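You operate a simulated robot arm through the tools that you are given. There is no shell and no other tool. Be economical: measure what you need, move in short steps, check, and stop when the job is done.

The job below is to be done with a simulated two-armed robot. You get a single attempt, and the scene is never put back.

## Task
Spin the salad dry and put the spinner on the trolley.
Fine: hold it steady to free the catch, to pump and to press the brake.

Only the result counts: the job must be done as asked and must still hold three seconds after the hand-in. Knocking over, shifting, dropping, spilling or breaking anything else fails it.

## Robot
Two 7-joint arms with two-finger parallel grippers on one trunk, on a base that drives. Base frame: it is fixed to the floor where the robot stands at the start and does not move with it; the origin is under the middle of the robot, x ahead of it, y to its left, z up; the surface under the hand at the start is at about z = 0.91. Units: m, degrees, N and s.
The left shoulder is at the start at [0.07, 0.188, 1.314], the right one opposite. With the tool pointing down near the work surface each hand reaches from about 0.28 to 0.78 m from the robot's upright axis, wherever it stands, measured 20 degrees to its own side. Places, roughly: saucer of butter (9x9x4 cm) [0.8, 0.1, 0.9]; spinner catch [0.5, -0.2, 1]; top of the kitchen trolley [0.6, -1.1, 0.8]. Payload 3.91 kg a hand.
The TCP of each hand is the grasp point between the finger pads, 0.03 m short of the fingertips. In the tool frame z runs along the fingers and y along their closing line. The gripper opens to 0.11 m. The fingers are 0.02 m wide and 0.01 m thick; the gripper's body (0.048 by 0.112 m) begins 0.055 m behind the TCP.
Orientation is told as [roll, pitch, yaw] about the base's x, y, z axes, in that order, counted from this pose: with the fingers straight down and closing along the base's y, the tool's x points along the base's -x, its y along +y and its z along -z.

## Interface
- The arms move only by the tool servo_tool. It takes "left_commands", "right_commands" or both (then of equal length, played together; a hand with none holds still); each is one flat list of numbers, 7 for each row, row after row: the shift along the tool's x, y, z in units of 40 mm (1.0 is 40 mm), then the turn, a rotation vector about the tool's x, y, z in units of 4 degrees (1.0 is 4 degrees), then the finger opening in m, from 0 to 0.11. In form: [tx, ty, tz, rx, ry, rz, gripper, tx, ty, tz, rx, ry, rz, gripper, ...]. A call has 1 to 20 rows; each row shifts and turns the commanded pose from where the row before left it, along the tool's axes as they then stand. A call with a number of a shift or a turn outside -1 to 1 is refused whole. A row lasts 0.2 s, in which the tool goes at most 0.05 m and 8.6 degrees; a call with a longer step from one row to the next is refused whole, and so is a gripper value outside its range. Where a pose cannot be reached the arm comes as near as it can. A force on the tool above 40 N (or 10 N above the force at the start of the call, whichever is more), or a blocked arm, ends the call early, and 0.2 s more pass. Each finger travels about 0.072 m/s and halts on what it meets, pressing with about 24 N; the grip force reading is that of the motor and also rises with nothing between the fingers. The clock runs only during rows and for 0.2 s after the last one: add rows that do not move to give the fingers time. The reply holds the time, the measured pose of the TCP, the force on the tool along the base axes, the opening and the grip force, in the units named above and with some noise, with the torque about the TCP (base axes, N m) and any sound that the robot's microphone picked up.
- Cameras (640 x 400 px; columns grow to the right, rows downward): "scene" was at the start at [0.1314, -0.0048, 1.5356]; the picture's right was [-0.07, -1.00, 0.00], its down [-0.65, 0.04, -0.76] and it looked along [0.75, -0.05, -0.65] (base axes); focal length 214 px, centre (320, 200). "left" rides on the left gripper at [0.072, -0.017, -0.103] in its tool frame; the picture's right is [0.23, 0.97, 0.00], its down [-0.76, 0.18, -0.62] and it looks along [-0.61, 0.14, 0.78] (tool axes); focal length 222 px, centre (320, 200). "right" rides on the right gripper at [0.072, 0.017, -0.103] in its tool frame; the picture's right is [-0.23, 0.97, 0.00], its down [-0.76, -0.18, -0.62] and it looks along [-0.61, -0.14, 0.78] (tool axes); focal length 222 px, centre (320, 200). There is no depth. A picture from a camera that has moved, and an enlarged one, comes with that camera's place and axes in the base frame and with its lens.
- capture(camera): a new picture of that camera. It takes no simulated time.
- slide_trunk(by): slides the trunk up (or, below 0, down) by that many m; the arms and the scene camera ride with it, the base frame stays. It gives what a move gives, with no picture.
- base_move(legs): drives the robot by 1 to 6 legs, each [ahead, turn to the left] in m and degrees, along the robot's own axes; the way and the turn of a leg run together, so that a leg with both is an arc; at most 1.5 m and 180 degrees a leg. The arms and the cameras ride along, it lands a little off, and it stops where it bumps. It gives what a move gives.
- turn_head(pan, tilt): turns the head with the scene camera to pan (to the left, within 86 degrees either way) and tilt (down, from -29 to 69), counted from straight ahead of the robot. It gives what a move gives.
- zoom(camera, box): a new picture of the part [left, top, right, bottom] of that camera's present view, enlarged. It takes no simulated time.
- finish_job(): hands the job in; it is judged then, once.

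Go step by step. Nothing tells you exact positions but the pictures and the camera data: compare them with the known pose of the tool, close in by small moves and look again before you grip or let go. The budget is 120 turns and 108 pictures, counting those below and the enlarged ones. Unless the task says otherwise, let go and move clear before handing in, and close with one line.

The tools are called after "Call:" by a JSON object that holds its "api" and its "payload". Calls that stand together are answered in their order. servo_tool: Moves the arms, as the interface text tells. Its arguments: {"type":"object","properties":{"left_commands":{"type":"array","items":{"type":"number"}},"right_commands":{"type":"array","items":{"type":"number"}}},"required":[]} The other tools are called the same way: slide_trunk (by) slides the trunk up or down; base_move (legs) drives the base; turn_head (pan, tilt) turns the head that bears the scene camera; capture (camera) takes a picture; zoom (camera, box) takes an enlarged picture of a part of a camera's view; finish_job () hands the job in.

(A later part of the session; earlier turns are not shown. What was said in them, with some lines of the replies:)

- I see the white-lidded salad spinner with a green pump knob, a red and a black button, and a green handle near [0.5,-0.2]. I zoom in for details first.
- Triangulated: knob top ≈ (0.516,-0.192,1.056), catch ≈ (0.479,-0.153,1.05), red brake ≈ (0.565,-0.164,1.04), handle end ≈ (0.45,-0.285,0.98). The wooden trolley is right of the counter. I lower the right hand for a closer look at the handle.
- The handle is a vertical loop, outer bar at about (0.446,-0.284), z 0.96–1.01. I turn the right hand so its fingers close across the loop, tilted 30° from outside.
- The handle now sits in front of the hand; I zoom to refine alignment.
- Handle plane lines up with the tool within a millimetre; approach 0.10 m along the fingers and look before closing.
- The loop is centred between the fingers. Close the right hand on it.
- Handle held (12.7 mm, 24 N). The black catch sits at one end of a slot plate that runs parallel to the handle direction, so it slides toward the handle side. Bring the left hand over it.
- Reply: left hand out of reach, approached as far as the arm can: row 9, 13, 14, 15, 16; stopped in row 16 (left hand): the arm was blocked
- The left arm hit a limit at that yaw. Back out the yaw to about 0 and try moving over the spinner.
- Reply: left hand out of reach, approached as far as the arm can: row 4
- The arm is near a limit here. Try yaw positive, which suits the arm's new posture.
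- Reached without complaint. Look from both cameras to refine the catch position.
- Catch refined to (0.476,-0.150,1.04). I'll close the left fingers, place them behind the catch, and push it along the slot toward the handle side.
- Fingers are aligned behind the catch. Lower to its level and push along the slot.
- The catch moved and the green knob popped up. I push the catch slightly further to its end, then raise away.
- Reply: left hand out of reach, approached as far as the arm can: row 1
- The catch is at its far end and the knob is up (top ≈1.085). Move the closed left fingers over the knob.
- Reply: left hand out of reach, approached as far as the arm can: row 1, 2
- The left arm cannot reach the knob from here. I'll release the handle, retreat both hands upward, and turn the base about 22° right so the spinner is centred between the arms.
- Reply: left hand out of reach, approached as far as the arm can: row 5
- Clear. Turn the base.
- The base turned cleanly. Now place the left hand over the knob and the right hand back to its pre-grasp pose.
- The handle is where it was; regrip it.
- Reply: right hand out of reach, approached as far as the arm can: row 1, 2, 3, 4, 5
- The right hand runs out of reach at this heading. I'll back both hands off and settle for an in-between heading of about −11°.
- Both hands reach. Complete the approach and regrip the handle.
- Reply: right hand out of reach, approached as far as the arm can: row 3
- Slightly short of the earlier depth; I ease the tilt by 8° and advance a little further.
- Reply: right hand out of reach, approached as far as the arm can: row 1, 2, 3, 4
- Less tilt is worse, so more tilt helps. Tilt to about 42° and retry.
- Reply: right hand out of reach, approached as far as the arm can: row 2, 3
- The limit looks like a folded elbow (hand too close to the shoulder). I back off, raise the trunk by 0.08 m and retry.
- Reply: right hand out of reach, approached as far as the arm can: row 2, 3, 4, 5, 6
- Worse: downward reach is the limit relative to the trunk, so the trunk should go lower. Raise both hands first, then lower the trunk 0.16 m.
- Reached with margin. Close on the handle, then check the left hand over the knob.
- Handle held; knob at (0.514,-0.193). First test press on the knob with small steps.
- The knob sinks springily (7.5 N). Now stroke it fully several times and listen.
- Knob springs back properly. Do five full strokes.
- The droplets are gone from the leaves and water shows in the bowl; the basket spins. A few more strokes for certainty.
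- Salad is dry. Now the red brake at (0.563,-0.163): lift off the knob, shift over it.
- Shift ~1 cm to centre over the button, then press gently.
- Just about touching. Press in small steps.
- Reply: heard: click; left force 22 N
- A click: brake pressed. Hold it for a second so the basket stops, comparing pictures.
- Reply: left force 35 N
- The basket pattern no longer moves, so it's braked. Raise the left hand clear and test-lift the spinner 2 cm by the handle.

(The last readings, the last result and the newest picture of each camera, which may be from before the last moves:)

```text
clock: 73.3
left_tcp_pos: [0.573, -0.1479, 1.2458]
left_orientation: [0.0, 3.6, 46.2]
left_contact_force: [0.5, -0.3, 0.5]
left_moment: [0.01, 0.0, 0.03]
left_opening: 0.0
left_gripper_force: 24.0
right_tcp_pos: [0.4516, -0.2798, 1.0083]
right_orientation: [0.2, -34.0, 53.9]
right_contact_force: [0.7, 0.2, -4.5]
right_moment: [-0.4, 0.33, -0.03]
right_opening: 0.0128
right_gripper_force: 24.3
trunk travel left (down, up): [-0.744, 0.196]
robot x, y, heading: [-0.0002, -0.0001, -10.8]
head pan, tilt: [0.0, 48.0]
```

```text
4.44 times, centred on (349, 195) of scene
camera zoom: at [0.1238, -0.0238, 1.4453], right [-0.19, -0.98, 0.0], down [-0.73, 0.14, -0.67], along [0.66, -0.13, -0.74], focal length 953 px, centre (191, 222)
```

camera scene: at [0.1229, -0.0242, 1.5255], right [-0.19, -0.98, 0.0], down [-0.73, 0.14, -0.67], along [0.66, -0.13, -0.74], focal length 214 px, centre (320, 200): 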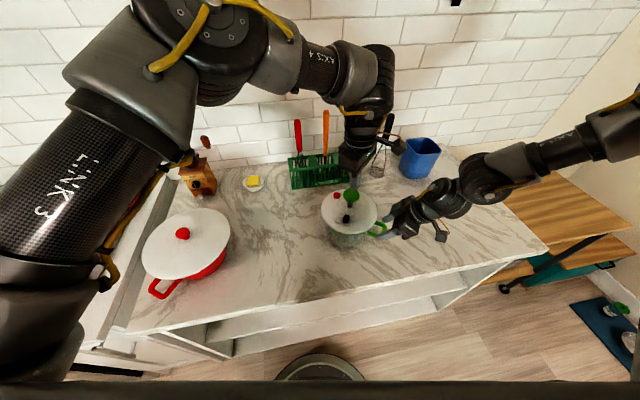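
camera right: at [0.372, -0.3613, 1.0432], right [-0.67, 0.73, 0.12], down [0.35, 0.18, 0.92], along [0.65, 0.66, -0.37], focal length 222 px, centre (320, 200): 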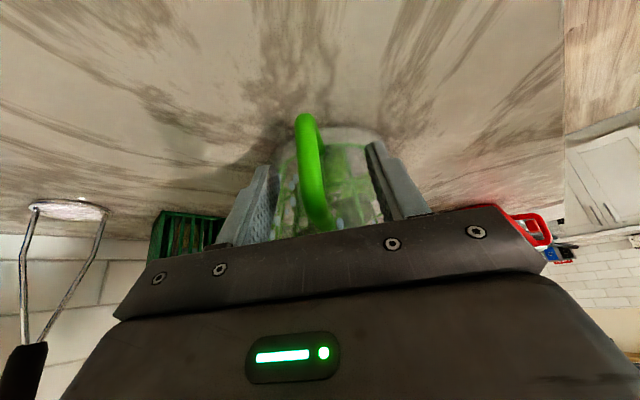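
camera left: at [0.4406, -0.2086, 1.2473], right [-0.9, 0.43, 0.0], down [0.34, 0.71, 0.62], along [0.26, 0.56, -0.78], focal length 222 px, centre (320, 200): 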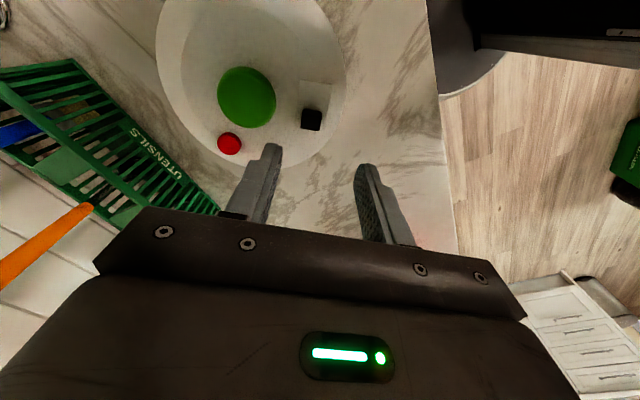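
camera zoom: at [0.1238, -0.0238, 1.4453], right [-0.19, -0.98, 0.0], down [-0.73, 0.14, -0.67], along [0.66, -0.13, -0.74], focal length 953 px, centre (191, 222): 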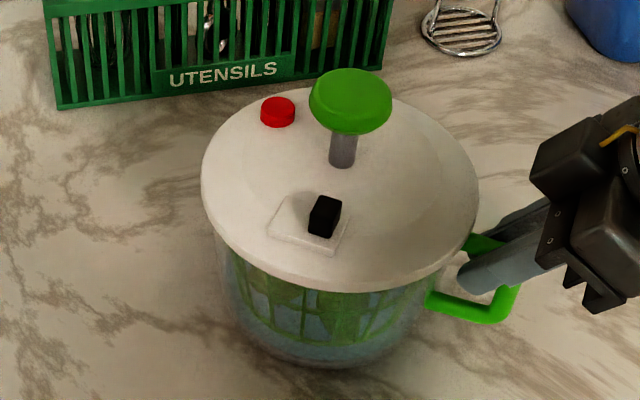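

Call:
{"api": "capture", "payload": {"camera": "right"}}

Call:
{"api": "capture", "payload": {"camera": "scene"}}

```text
50 pictures are left
camera right: at [0.3688, -0.3641, 1.0524], right [-0.68, 0.73, 0.13], down [0.31, 0.12, 0.94], along [0.67, 0.68, -0.31], focal length 222 px, centre (320, 200)
```

right: 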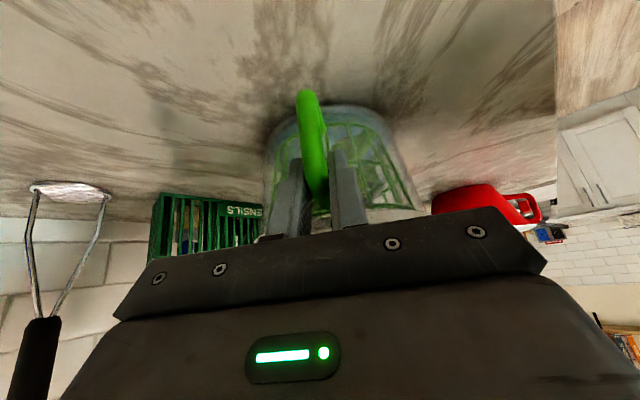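

```text
49 pictures are left
camera scene: at [0.1238, -0.0238, 1.4453], right [-0.19, -0.98, 0.0], down [-0.73, 0.14, -0.67], along [0.66, -0.13, -0.74], focal length 214 px, centre (320, 200)
```

scene: 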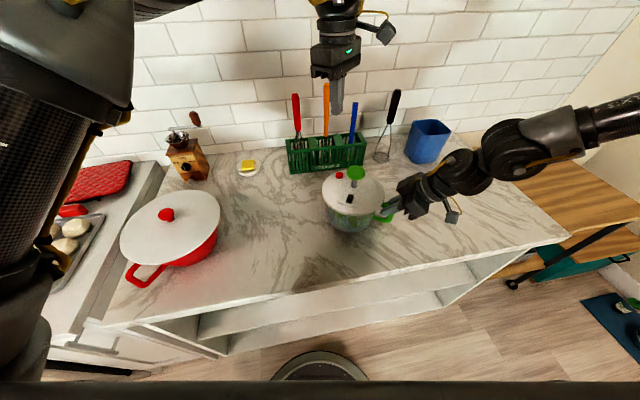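

Force 4.5 N and moment 0.52 N·m fit a fully hanging ~0.46 kg spinner. Lift 5 cm more to confirm that it holds and stays level.

Call:
{"api": "servo_tool", "payload": {"right_commands": [-0.14, 0, -0.208, 0, 0, 0, 0, -0.14, 0, -0.208, 0, 0, 0, 0, -0.14, 0, -0.208, 0, 0, 0, 0, -0.14, 0, -0.208, 0, 0, 0, 0, -0.14, 0, -0.208, 0, 0, 0, 0, 0, 0, 0, 0, 0, 0, 0]}}

Call:
{"api": "zoom", "payload": {"camera": "scene", "box": [285, 130, 445, 240]}}

Call:
{"api": "zoom", "payload": {"camera": "right", "box": [160, 40, 480, 240]}}

```text
clock: 74.7
left_tcp_pos: [0.5729, -0.1471, 1.2472]
left_orientation: [-0.1, 3.6, 46.2]
left_contact_force: [-0.6, 0.3, 0.6]
left_moment: [0.04, 0.01, 0.01]
left_opening: 0.0
left_gripper_force: 24.2
right_tcp_pos: [0.4556, -0.2794, 1.0584]
right_orientation: [0.2, -34.0, 53.8]
right_contact_force: [0.5, -1.0, -5.4]
right_moment: [-0.45, 0.3, 0.0]
right_opening: 0.0129
right_gripper_force: 24.8
trunk travel left (down, up): [-0.744, 0.196]
robot x, y, heading: [0.0015, -0.0027, -10.9]
head pan, tilt: [0.0, 48.0]
```

```text
3.64 times, centred on (365, 185) of scene
camera zoom: at [0.1245, -0.0243, 1.4453], right [-0.19, -0.98, 0.0], down [-0.73, 0.14, -0.67], along [0.66, -0.13, -0.74], focal length 780 px, centre (156, 254)
```

zoom: 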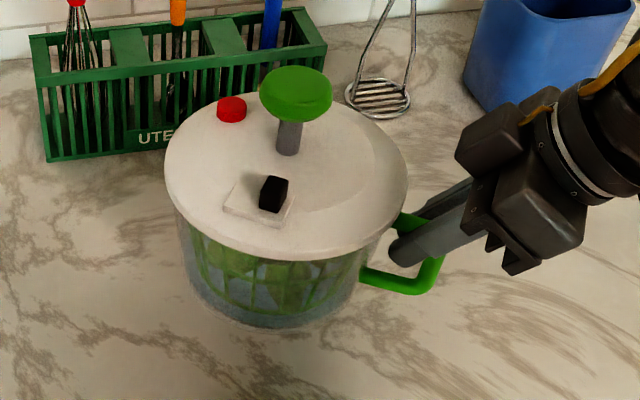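

```text
2.00 times, centred on (320, 140) of right
camera zoom: at [0.371, -0.3646, 1.1031], right [-0.68, 0.73, 0.13], down [0.31, 0.12, 0.94], along [0.67, 0.68, -0.31], focal length 444 px, centre (320, 320)
```

zoom: 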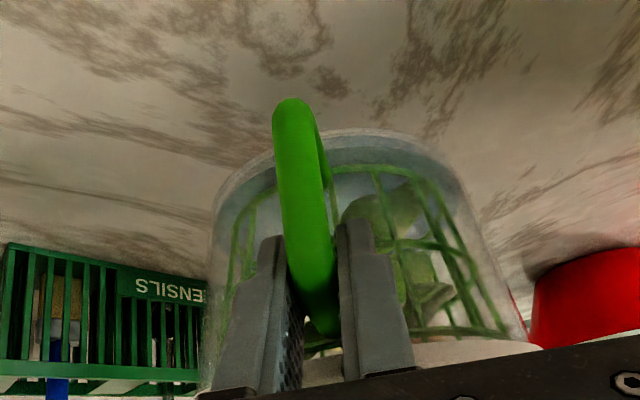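

The spinner hangs nearly level and stable. Now survey the trolley before driving.

Call:
{"api": "turn_head", "payload": {"pan": -40, "tilt": 40}}

Call:
{"api": "capture", "payload": {"camera": "scene"}}

Call:
{"api": "zoom", "payload": {"camera": "right", "box": [160, 40, 480, 240]}}

```text
clock: 75.7
left_tcp_pos: [0.5731, -0.1467, 1.249]
left_orientation: [-0.1, 3.4, 46.2]
left_contact_force: [-0.3, -0.3, -0.7]
left_moment: [0.0, 0.01, 0.0]
left_opening: 0.0002
left_gripper_force: 24.1
right_tcp_pos: [0.4541, -0.2793, 1.0572]
right_orientation: [0.1, -34.0, 53.9]
right_contact_force: [-0.7, 0.2, -4.6]
right_moment: [-0.45, 0.28, 0.01]
right_opening: 0.0129
right_gripper_force: 24.0
trunk travel left (down, up): [-0.744, 0.196]
robot x, y, heading: [0.0001, 0.0019, -11.1]
head pan, tilt: [-40.0, 40.0]
```

```text
46 pictures are left
camera scene: at [0.1005, -0.0751, 1.4567], right [-0.78, -0.63, 0.0], down [-0.41, 0.5, -0.77], along [0.48, -0.59, -0.64], focal length 214 px, centre (320, 200)
```

scene: 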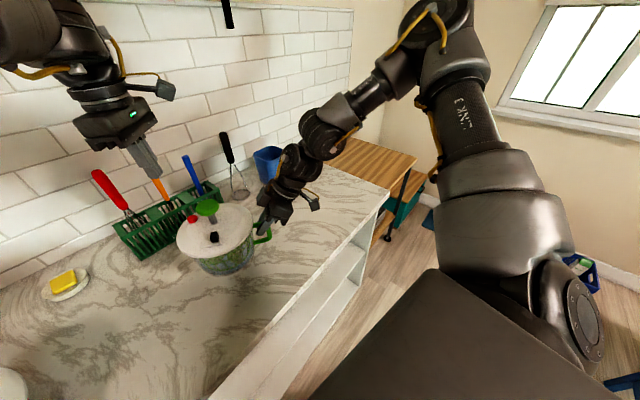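

```text
2.00 times, centred on (320, 140) of right
camera zoom: at [0.3708, -0.3644, 1.1031], right [-0.68, 0.73, 0.13], down [0.31, 0.12, 0.94], along [0.67, 0.68, -0.31], focal length 444 px, centre (320, 320)
```

zoom: 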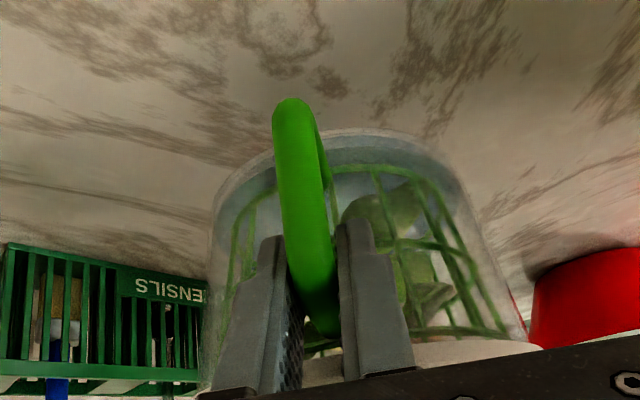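

Trolley front edge ≈ x 0.38, y ≈ −0.85…−1.35; floor in front is free. I back off 0.15 m first, and check the grip.

Call:
{"api": "base_move", "payload": {"legs": [[-0.15, 0]]}}

Call:
{"api": "zoom", "payload": {"camera": "right", "box": [160, 40, 480, 240]}}

```text
clock: 77.1
left_tcp_pos: [0.4237, -0.1178, 1.2482]
left_orientation: [-0.1, 3.5, 46.3]
left_contact_force: [0.8, 0.2, -0.1]
left_moment: [0.02, 0.0, 0.02]
left_opening: 0.0
left_gripper_force: 23.7
right_tcp_pos: [0.3042, -0.2499, 1.0577]
right_orientation: [0.2, -33.9, 53.9]
right_contact_force: [0.0, -0.7, -4.9]
right_moment: [-0.45, 0.31, -0.03]
right_opening: 0.013
right_gripper_force: 23.5
trunk travel left (down, up): [-0.744, 0.196]
robot x, y, heading: [-0.1502, 0.0305, -11.1]
head pan, tilt: [-40.0, 40.0]
```

```text
2.00 times, centred on (320, 140) of right
camera zoom: at [0.2222, -0.3351, 1.1025], right [-0.68, 0.72, 0.13], down [0.31, 0.12, 0.94], along [0.67, 0.68, -0.31], focal length 444 px, centre (320, 320)
```

zoom: 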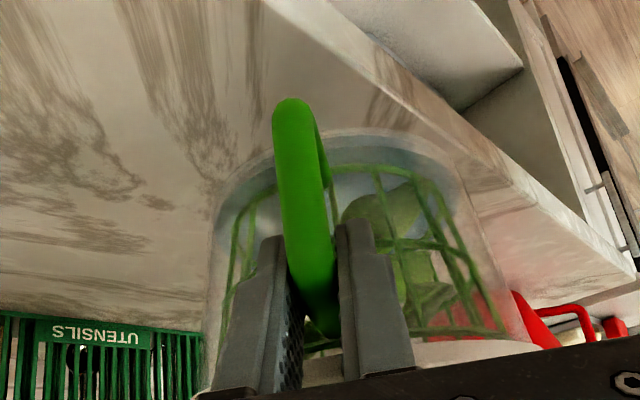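

Grip unchanged, truly airborne. Turn right to −90° and drive along the counter.

Call:
{"api": "base_move", "payload": {"legs": [[0, -40], [0, -39]]}}

Call:
{"api": "capture", "payload": {"camera": "scene"}}

Call:
{"api": "turn_head", "payload": {"pan": 10, "tilt": 45}}

Call:
{"api": "capture", "payload": {"camera": "scene"}}

```text
clock: 81.2
left_tcp_pos: [-0.1909, -0.5622, 1.249]
left_orientation: [-0.3, 3.7, -33.4]
left_contact_force: [0.2, 0.1, 0.5]
left_moment: [-0.02, 0.02, -0.01]
left_opening: 0.0
left_gripper_force: 24.8
right_tcp_pos: [-0.3446, -0.4671, 1.0582]
right_orientation: [0.0, -34.0, -25.9]
right_contact_force: [-0.2, -0.3, -4.9]
right_moment: [0.24, 0.47, 0.07]
right_opening: 0.0128
right_gripper_force: 24.0
trunk travel left (down, up): [-0.744, 0.196]
robot x, y, heading: [-0.1489, 0.0291, -90.6]
head pan, tilt: [-40.0, 40.0]
```

```text
43 pictures are left
camera scene: at [-0.2095, -0.0854, 1.4568], right [-0.76, 0.65, 0.0], down [0.42, 0.49, -0.77], along [-0.5, -0.58, -0.64], focal length 214 px, centre (320, 200)
```

scene: 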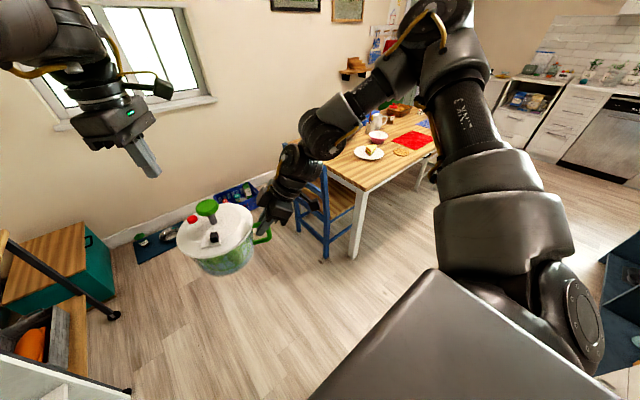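

```text
clock: 82.4
left_tcp_pos: [-0.1913, -0.5627, 1.2509]
left_orientation: [-0.3, 3.8, -33.4]
left_contact_force: [0.1, 0.6, 0.1]
left_moment: [-0.01, 0.01, 0.0]
left_opening: 0.0
left_gripper_force: 23.9
right_tcp_pos: [-0.3446, -0.4667, 1.0575]
right_orientation: [0.1, -34.1, -26.0]
right_contact_force: [-0.5, -0.3, -4.9]
right_moment: [0.22, 0.47, 0.01]
right_opening: 0.0128
right_gripper_force: 24.4
trunk travel left (down, up): [-0.744, 0.196]
robot x, y, heading: [-0.1523, 0.0312, -90.7]
head pan, tilt: [10.0, 45.0]
```

```text
42 pictures are left
camera scene: at [-0.1415, -0.1012, 1.4495], right [-0.99, -0.16, 0.0], down [-0.11, 0.7, -0.71], along [0.11, -0.7, -0.71], focal length 214 px, centre (320, 200)
```

scene: 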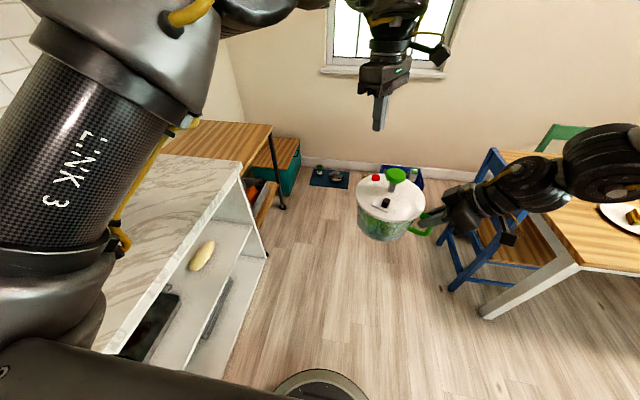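

Floor lane is clear (table well to the right). Drive 1.0 m ahead, then turn left to about −5°.

Call:
{"api": "base_move", "payload": {"legs": [[1.0, 0]]}}

Call:
{"api": "base_move", "payload": {"legs": [[0, 43], [0, 42]]}}

Call:
{"api": "capture", "payload": {"camera": "scene"}}

Call:
{"api": "zoom", "payload": {"camera": "right", "box": [160, 40, 480, 240]}}

```text
clock: 87.6
left_tcp_pos: [-0.1755, -1.557, 1.2501]
left_orientation: [-0.3, 3.7, -31.8]
left_contact_force: [-0.6, 0.0, 0.6]
left_moment: [0.03, 0.03, -0.03]
left_opening: 0.0002
left_gripper_force: 24.2
right_tcp_pos: [-0.3307, -1.467, 1.0585]
right_orientation: [0.1, -34.1, -24.3]
right_contact_force: [0.8, 0.2, -5.0]
right_moment: [0.24, 0.53, 0.05]
right_opening: 0.0131
right_gripper_force: 23.8
trunk travel left (down, up): [-0.744, 0.196]
robot x, y, heading: [-0.1475, -0.9665, -89.2]
head pan, tilt: [10.0, 45.0]
```

```text
clock: 92.0
left_tcp_pos: [0.4391, -1.0299, 1.249]
left_orientation: [-0.2, 3.7, 54.2]
left_contact_force: [0.6, 0.5, 0.1]
left_moment: [0.03, 0.0, 0.02]
left_opening: 0.0001
left_gripper_force: 24.1
right_tcp_pos: [0.3378, -1.1791, 1.0582]
right_orientation: [0.1, -34.0, 61.7]
right_contact_force: [0.5, 0.4, -4.6]
right_moment: [-0.47, 0.24, -0.01]
right_opening: 0.0128
right_gripper_force: 23.7
trunk travel left (down, up): [-0.744, 0.196]
robot x, y, heading: [-0.1494, -0.9628, -3.0]
head pan, tilt: [10.0, 45.0]
```

```text
41 pictures are left
camera scene: at [-0.0213, -0.9579, 1.4495], right [0.12, -0.99, 0.0], down [-0.7, -0.08, -0.71], along [0.7, 0.09, -0.71], focal length 214 px, centre (320, 200)
```

scene: 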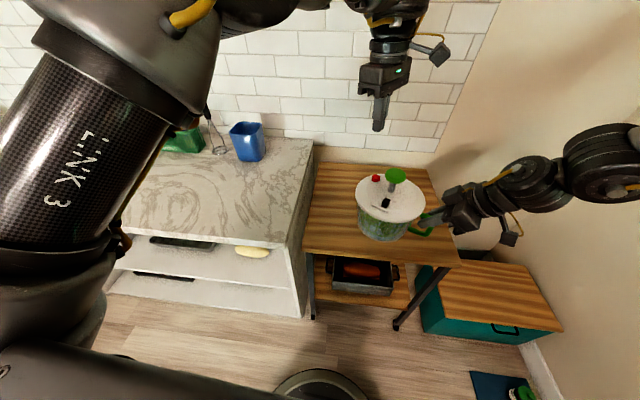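

```text
2.00 times, centred on (320, 140) of right
camera zoom: at [0.2675, -1.2755, 1.1029], right [-0.77, 0.63, 0.13], down [0.29, 0.16, 0.94], along [0.57, 0.76, -0.31], focal length 444 px, centre (320, 320)
```

zoom: 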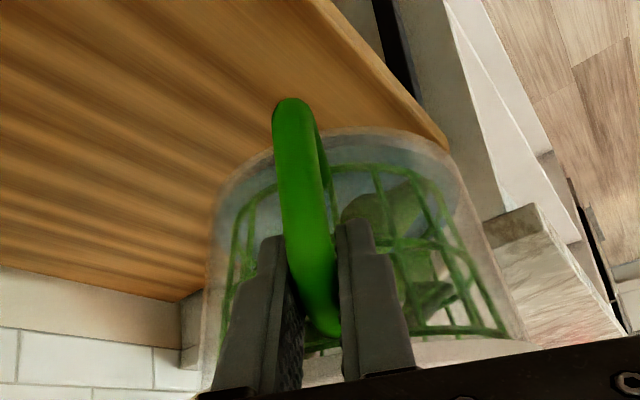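

The trolley top is empty, spans x 0.38–0.90, y −0.85…−1.38, z≈0.8. Drive 0.18 m ahead so the bowl centre is at about (0.57,−1.09).

Call:
{"api": "base_move", "payload": {"legs": [[0.18, 0]]}}

Call:
{"api": "slide_trunk", "payload": {"by": -0.1}}

Call:
{"api": "capture", "payload": {"camera": "scene"}}

Call:
{"api": "capture", "payload": {"camera": "right"}}

```text
clock: 93.5
left_tcp_pos: [0.6187, -1.04, 1.2507]
left_orientation: [-0.3, 3.8, 54.3]
left_contact_force: [-0.5, -0.3, -1.0]
left_moment: [-0.02, -0.03, -0.03]
left_opening: 0.0
left_gripper_force: 24.3
right_tcp_pos: [0.5183, -1.1888, 1.0584]
right_orientation: [0.1, -34.0, 61.8]
right_contact_force: [-0.2, -0.4, -3.6]
right_moment: [-0.51, 0.24, -0.02]
right_opening: 0.0125
right_gripper_force: 24.3
trunk travel left (down, up): [-0.744, 0.196]
robot x, y, heading: [0.0317, -0.9741, -3.0]
head pan, tilt: [10.0, 45.0]
```

```text
clock: 94.8
left_tcp_pos: [0.6209, -1.04, 1.1485]
left_orientation: [-0.3, 3.6, 54.4]
left_contact_force: [0.0, -0.1, 0.9]
left_moment: [-0.01, -0.02, 0.01]
left_opening: 0.0
left_gripper_force: 24.6
right_tcp_pos: [0.5195, -1.1896, 0.9586]
right_orientation: [0.2, -34.0, 61.7]
right_contact_force: [-0.5, -0.3, -4.3]
right_moment: [-0.46, 0.25, -0.01]
right_opening: 0.0128
right_gripper_force: 23.8
trunk travel left (down, up): [-0.644, 0.296]
robot x, y, heading: [0.0325, -0.9749, -3.2]
head pan, tilt: [10.0, 45.0]
```

```text
39 pictures are left
camera scene: at [0.1603, -0.9673, 1.3495], right [0.12, -0.99, 0.0], down [-0.7, -0.08, -0.71], along [0.7, 0.08, -0.71], focal length 214 px, centre (320, 200)
```

scene: 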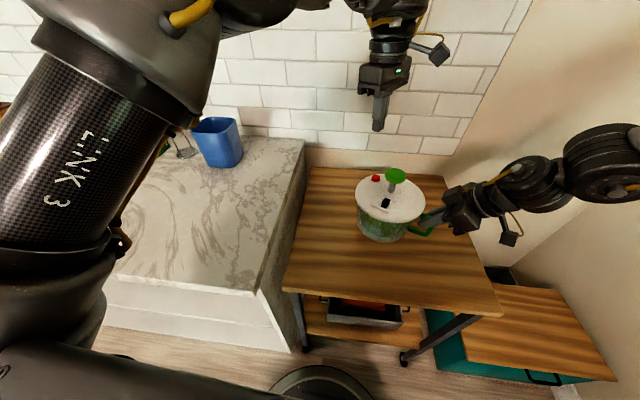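

```text
38 pictures are left
camera right: at [0.4488, -1.2852, 1.003], right [-0.77, 0.63, 0.13], down [0.29, 0.16, 0.94], along [0.57, 0.76, -0.31], focal length 222 px, centre (320, 200)
```

right: 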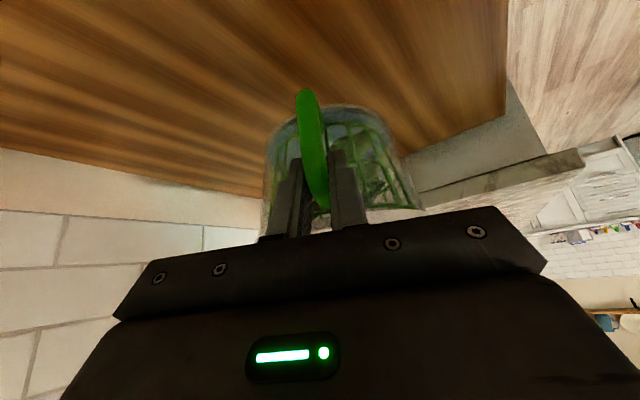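

The bowl is over the trolley, ~7 cm above it. Lower 5 cm by hand, then feel for contact.

Call:
{"api": "servo_tool", "payload": {"right_commands": [0.14, 0, 0.208, 0, 0, 0, 0, 0.14, 0, 0.208, 0, 0, 0, 0, 0.14, 0, 0.208, 0, 0, 0, 0, 0.14, 0, 0.208, 0, 0, 0, 0, 0.14, 0, 0.208, 0, 0, 0, 0]}}

Call:
{"api": "zoom", "payload": {"camera": "scene", "box": [320, 140, 480, 260]}}

```text
clock: 96.0
left_tcp_pos: [0.6213, -1.0405, 1.1491]
left_orientation: [-0.2, 3.6, 54.2]
left_contact_force: [0.4, 0.5, -0.1]
left_moment: [0.0, 0.0, -0.01]
left_opening: 0.0
left_gripper_force: 23.8
right_tcp_pos: [0.52, -1.1903, 0.9092]
right_orientation: [0.1, -34.0, 61.7]
right_contact_force: [0.0, 0.4, -6.3]
right_moment: [-0.44, 0.25, 0.01]
right_opening: 0.0129
right_gripper_force: 23.9
trunk travel left (down, up): [-0.644, 0.296]
robot x, y, heading: [0.031, -0.9728, -3.4]
head pan, tilt: [10.0, 45.0]
```

```text
3.33 times, centred on (400, 200) of scene
camera zoom: at [0.1604, -0.9675, 1.3495], right [0.12, -0.99, 0.0], down [-0.7, -0.08, -0.71], along [0.7, 0.09, -0.71], focal length 715 px, centre (53, 200)
```

zoom: 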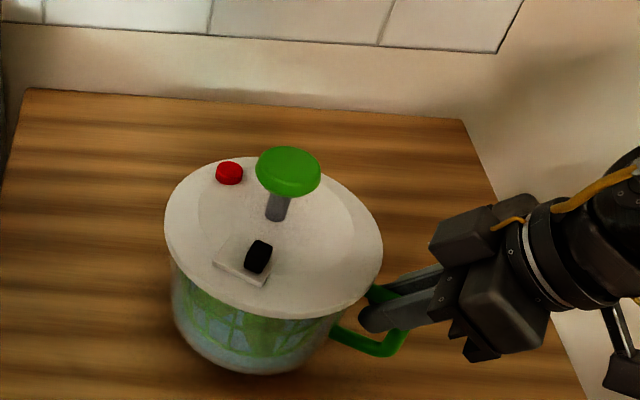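

Call:
{"api": "servo_tool", "payload": {"right_commands": [0.056, 0, 0.083, 0, 0, 0, 0, 0.056, 0, 0.083, 0, 0, 0, 0, 0.056, 0, 0.083, 0, 0, 0, 0, 0.056, 0, 0.083, 0, 0, 0, 0]}}

```text
clock: 97.0
left_tcp_pos: [0.62, -1.041, 1.1496]
left_orientation: [-0.4, 3.8, 54.3]
left_contact_force: [0.1, -0.3, 0.0]
left_moment: [0.0, 0.0, -0.02]
left_opening: 0.0
left_gripper_force: 24.1
right_tcp_pos: [0.5195, -1.1893, 0.8931]
right_orientation: [0.0, -34.3, 61.8]
right_contact_force: [-1.2, -2.3, 6.7]
right_moment: [0.58, -0.33, -0.03]
right_opening: 0.0126
right_gripper_force: 24.0
trunk travel left (down, up): [-0.644, 0.296]
robot x, y, heading: [0.0359, -0.9766, -3.1]
head pan, tilt: [10.0, 45.0]
```

Contact felt. Look at how it sits.

Call:
{"api": "zoom", "payload": {"camera": "scene", "box": [320, 140, 480, 260]}}

Call:
{"api": "zoom", "payload": {"camera": "right", "box": [160, 40, 480, 240]}}

```text
3.33 times, centred on (400, 200) of scene
camera zoom: at [0.1589, -0.9675, 1.3499], right [0.12, -0.99, 0.0], down [-0.7, -0.08, -0.71], along [0.7, 0.08, -0.71], focal length 715 px, centre (53, 200)
```

zoom: 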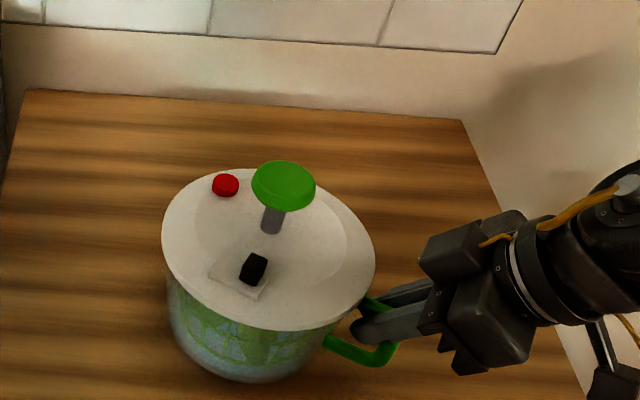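

```text
2.00 times, centred on (320, 140) of right
camera zoom: at [0.4487, -1.2848, 0.9375], right [-0.77, 0.63, 0.13], down [0.29, 0.16, 0.94], along [0.57, 0.76, -0.3], focal length 444 px, centre (320, 320)
```

zoom: 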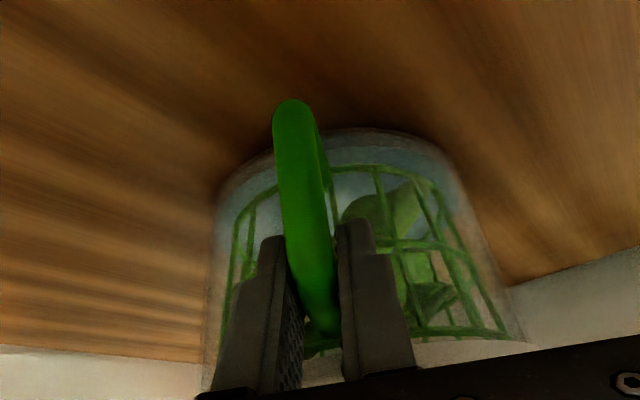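

Flat contact (the reaction acts about under the bowl's centre). Release slowly and check.

Call:
{"api": "servo_tool", "payload": {"right_commands": [-0.02, 0, -0.03, 0, 0, 0, 0, 0, 0, 0, 0, 0, 0, 0.014, 0, 0, 0, 0, 0, 0, 0.02, 0, 0, 0, 0, 0, 0, 0.03, 0, 0, 0, 0, 0, 0, 0.045, 0, 0, 0, 0, 0, 0, 0.06, 0, 0, 0, 0, 0, 0, 0.06]}}

Call:
{"api": "zoom", "payload": {"camera": "scene", "box": [320, 140, 480, 260]}}

Call:
{"api": "zoom", "payload": {"camera": "right", "box": [160, 40, 480, 240]}}

```text
clock: 98.6
left_tcp_pos: [0.6198, -1.0396, 1.1497]
left_orientation: [-0.2, 3.7, 54.3]
left_contact_force: [0.1, -0.1, 0.2]
left_moment: [0.01, 0.04, 0.01]
left_opening: 0.0
left_gripper_force: 23.8
right_tcp_pos: [0.5189, -1.1905, 0.8942]
right_orientation: [0.1, -34.0, 61.7]
right_contact_force: [0.5, -0.3, 0.0]
right_moment: [-0.01, 0.0, -0.04]
right_opening: 0.0598
right_gripper_force: 0.0
trunk travel left (down, up): [-0.644, 0.296]
robot x, y, heading: [0.0312, -0.9748, -2.9]
head pan, tilt: [10.0, 45.0]
```

```text
3.33 times, centred on (400, 200) of scene
camera zoom: at [0.1596, -0.9672, 1.3496], right [0.12, -0.99, 0.0], down [-0.7, -0.08, -0.71], along [0.7, 0.08, -0.71], focal length 715 px, centre (53, 200)
```

zoom: 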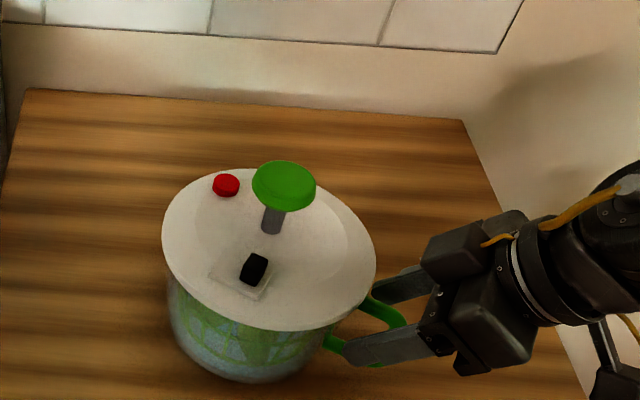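

```text
2.00 times, centred on (320, 140) of right
camera zoom: at [0.4483, -1.2852, 0.9384], right [-0.77, 0.63, 0.13], down [0.29, 0.16, 0.94], along [0.57, 0.76, -0.31], focal length 444 px, centre (320, 320)
```

zoom: 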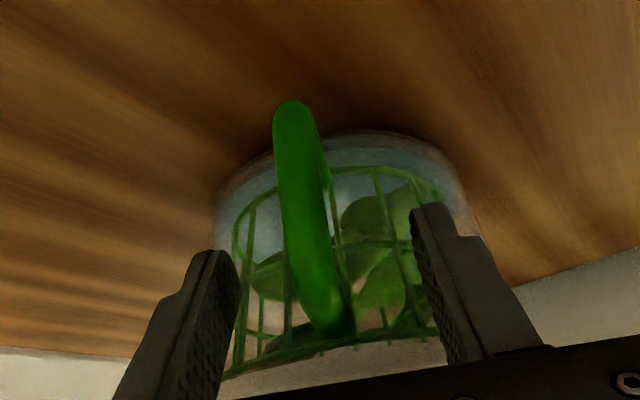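

It stands firm on the trolley. Withdraw both hands.

Call:
{"api": "servo_tool", "payload": {"right_commands": [0, 0, -0.5, 0, 0, 0, 0.06, 0, 0, -0.8, 0, 0, 0, 0.06, 0, 0, -0.9, 0, 0, 0, 0.06, 0, 0, -0.9, 0, 0, 0, 0.06, 0, 0, -0.9, 0, 0, 0, 0.06], "left_commands": [0, 0, -0.5, 0, 0, 0, 0, 0, 0, -0.8, 0, 0, 0, 0, 0, 0, -0.8, 0, 0, 0, 0, 0, 0, 0, 0, 0, 0, 0, 0, 0, 0, 0, 0, 0, 0]}}

Call:
{"api": "zoom", "payload": {"camera": "scene", "box": [320, 140, 480, 260]}}

Call:
{"api": "servo_tool", "payload": {"right_commands": [0, 0, 0, 0, 0, 0, 0.06, 0, 0, 0, 0, 0, 0, 0.06, 0, 0, 0, 0, 0, 0, 0.06]}}

Call:
{"api": "zoom", "payload": {"camera": "scene", "box": [320, 140, 480, 260]}}

```text
clock: 99.8
left_tcp_pos: [0.6004, -1.0277, 1.2134]
left_orientation: [-0.3, 5.3, 55.8]
left_contact_force: [-0.3, -0.3, -0.1]
left_moment: [-0.02, -0.03, 0.0]
left_opening: 0.0
left_gripper_force: 24.5
left hand out of reach, approached as far as the arm can: row 1, 2, 3
right_tcp_pos: [0.4768, -1.2675, 1.0282]
right_orientation: [0.0, -34.0, 61.8]
right_contact_force: [-0.6, -0.6, 0.1]
right_moment: [0.0, -0.02, 0.01]
right_opening: 0.0598
right_gripper_force: 0.1
trunk travel left (down, up): [-0.644, 0.296]
robot x, y, heading: [0.0351, -0.9761, -3.1]
head pan, tilt: [10.0, 45.0]
```

```text
3.33 times, centred on (400, 200) of scene
camera zoom: at [0.1581, -0.9675, 1.3497], right [0.12, -0.99, 0.0], down [-0.7, -0.08, -0.71], along [0.7, 0.09, -0.71], focal length 715 px, centre (53, 200)
```

zoom: 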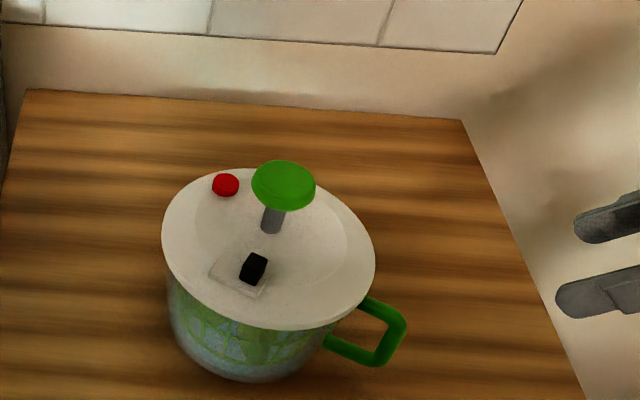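

```text
clock: 100.6
left_tcp_pos: [0.6013, -1.0269, 1.2173]
left_orientation: [-0.6, 5.3, 55.7]
left_contact_force: [-0.3, 0.1, 0.4]
left_moment: [0.0, 0.01, -0.04]
left_opening: 0.0
left_gripper_force: 24.3
right_tcp_pos: [0.4783, -1.2678, 1.0264]
right_orientation: [0.2, -34.0, 61.8]
right_contact_force: [-0.1, -0.5, 0.0]
right_moment: [0.01, -0.01, -0.05]
right_opening: 0.0601
right_gripper_force: 0.0
trunk travel left (down, up): [-0.644, 0.296]
robot x, y, heading: [0.0328, -0.9746, -3.1]
head pan, tilt: [10.0, 45.0]
```

```text
3.33 times, centred on (400, 200) of scene
camera zoom: at [0.1599, -0.9672, 1.3495], right [0.12, -0.99, 0.0], down [-0.7, -0.08, -0.71], along [0.7, 0.08, -0.71], focal length 715 px, centre (53, 200)
```

zoom: 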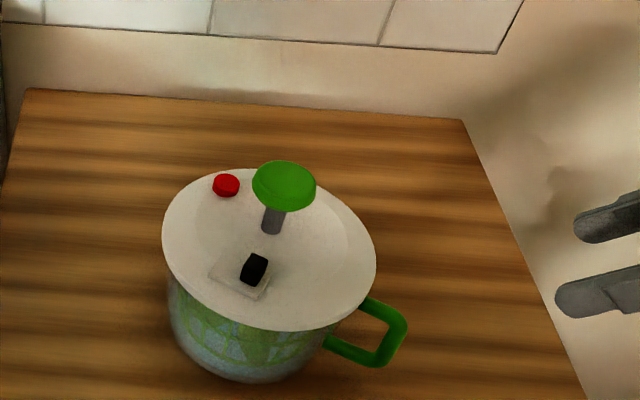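

The spinner stands still on the trolley with the basket stopped, and both hands are clear, so I hand in.

Call:
{"api": "finish_job", "payload": {}}

```text
The job is handed in.
```

The salad was spun until no water drops showed on the leaves, the brake was pressed until it clicked and the basket stopped, and the spinner is standing on the trolley; the job is handed in.
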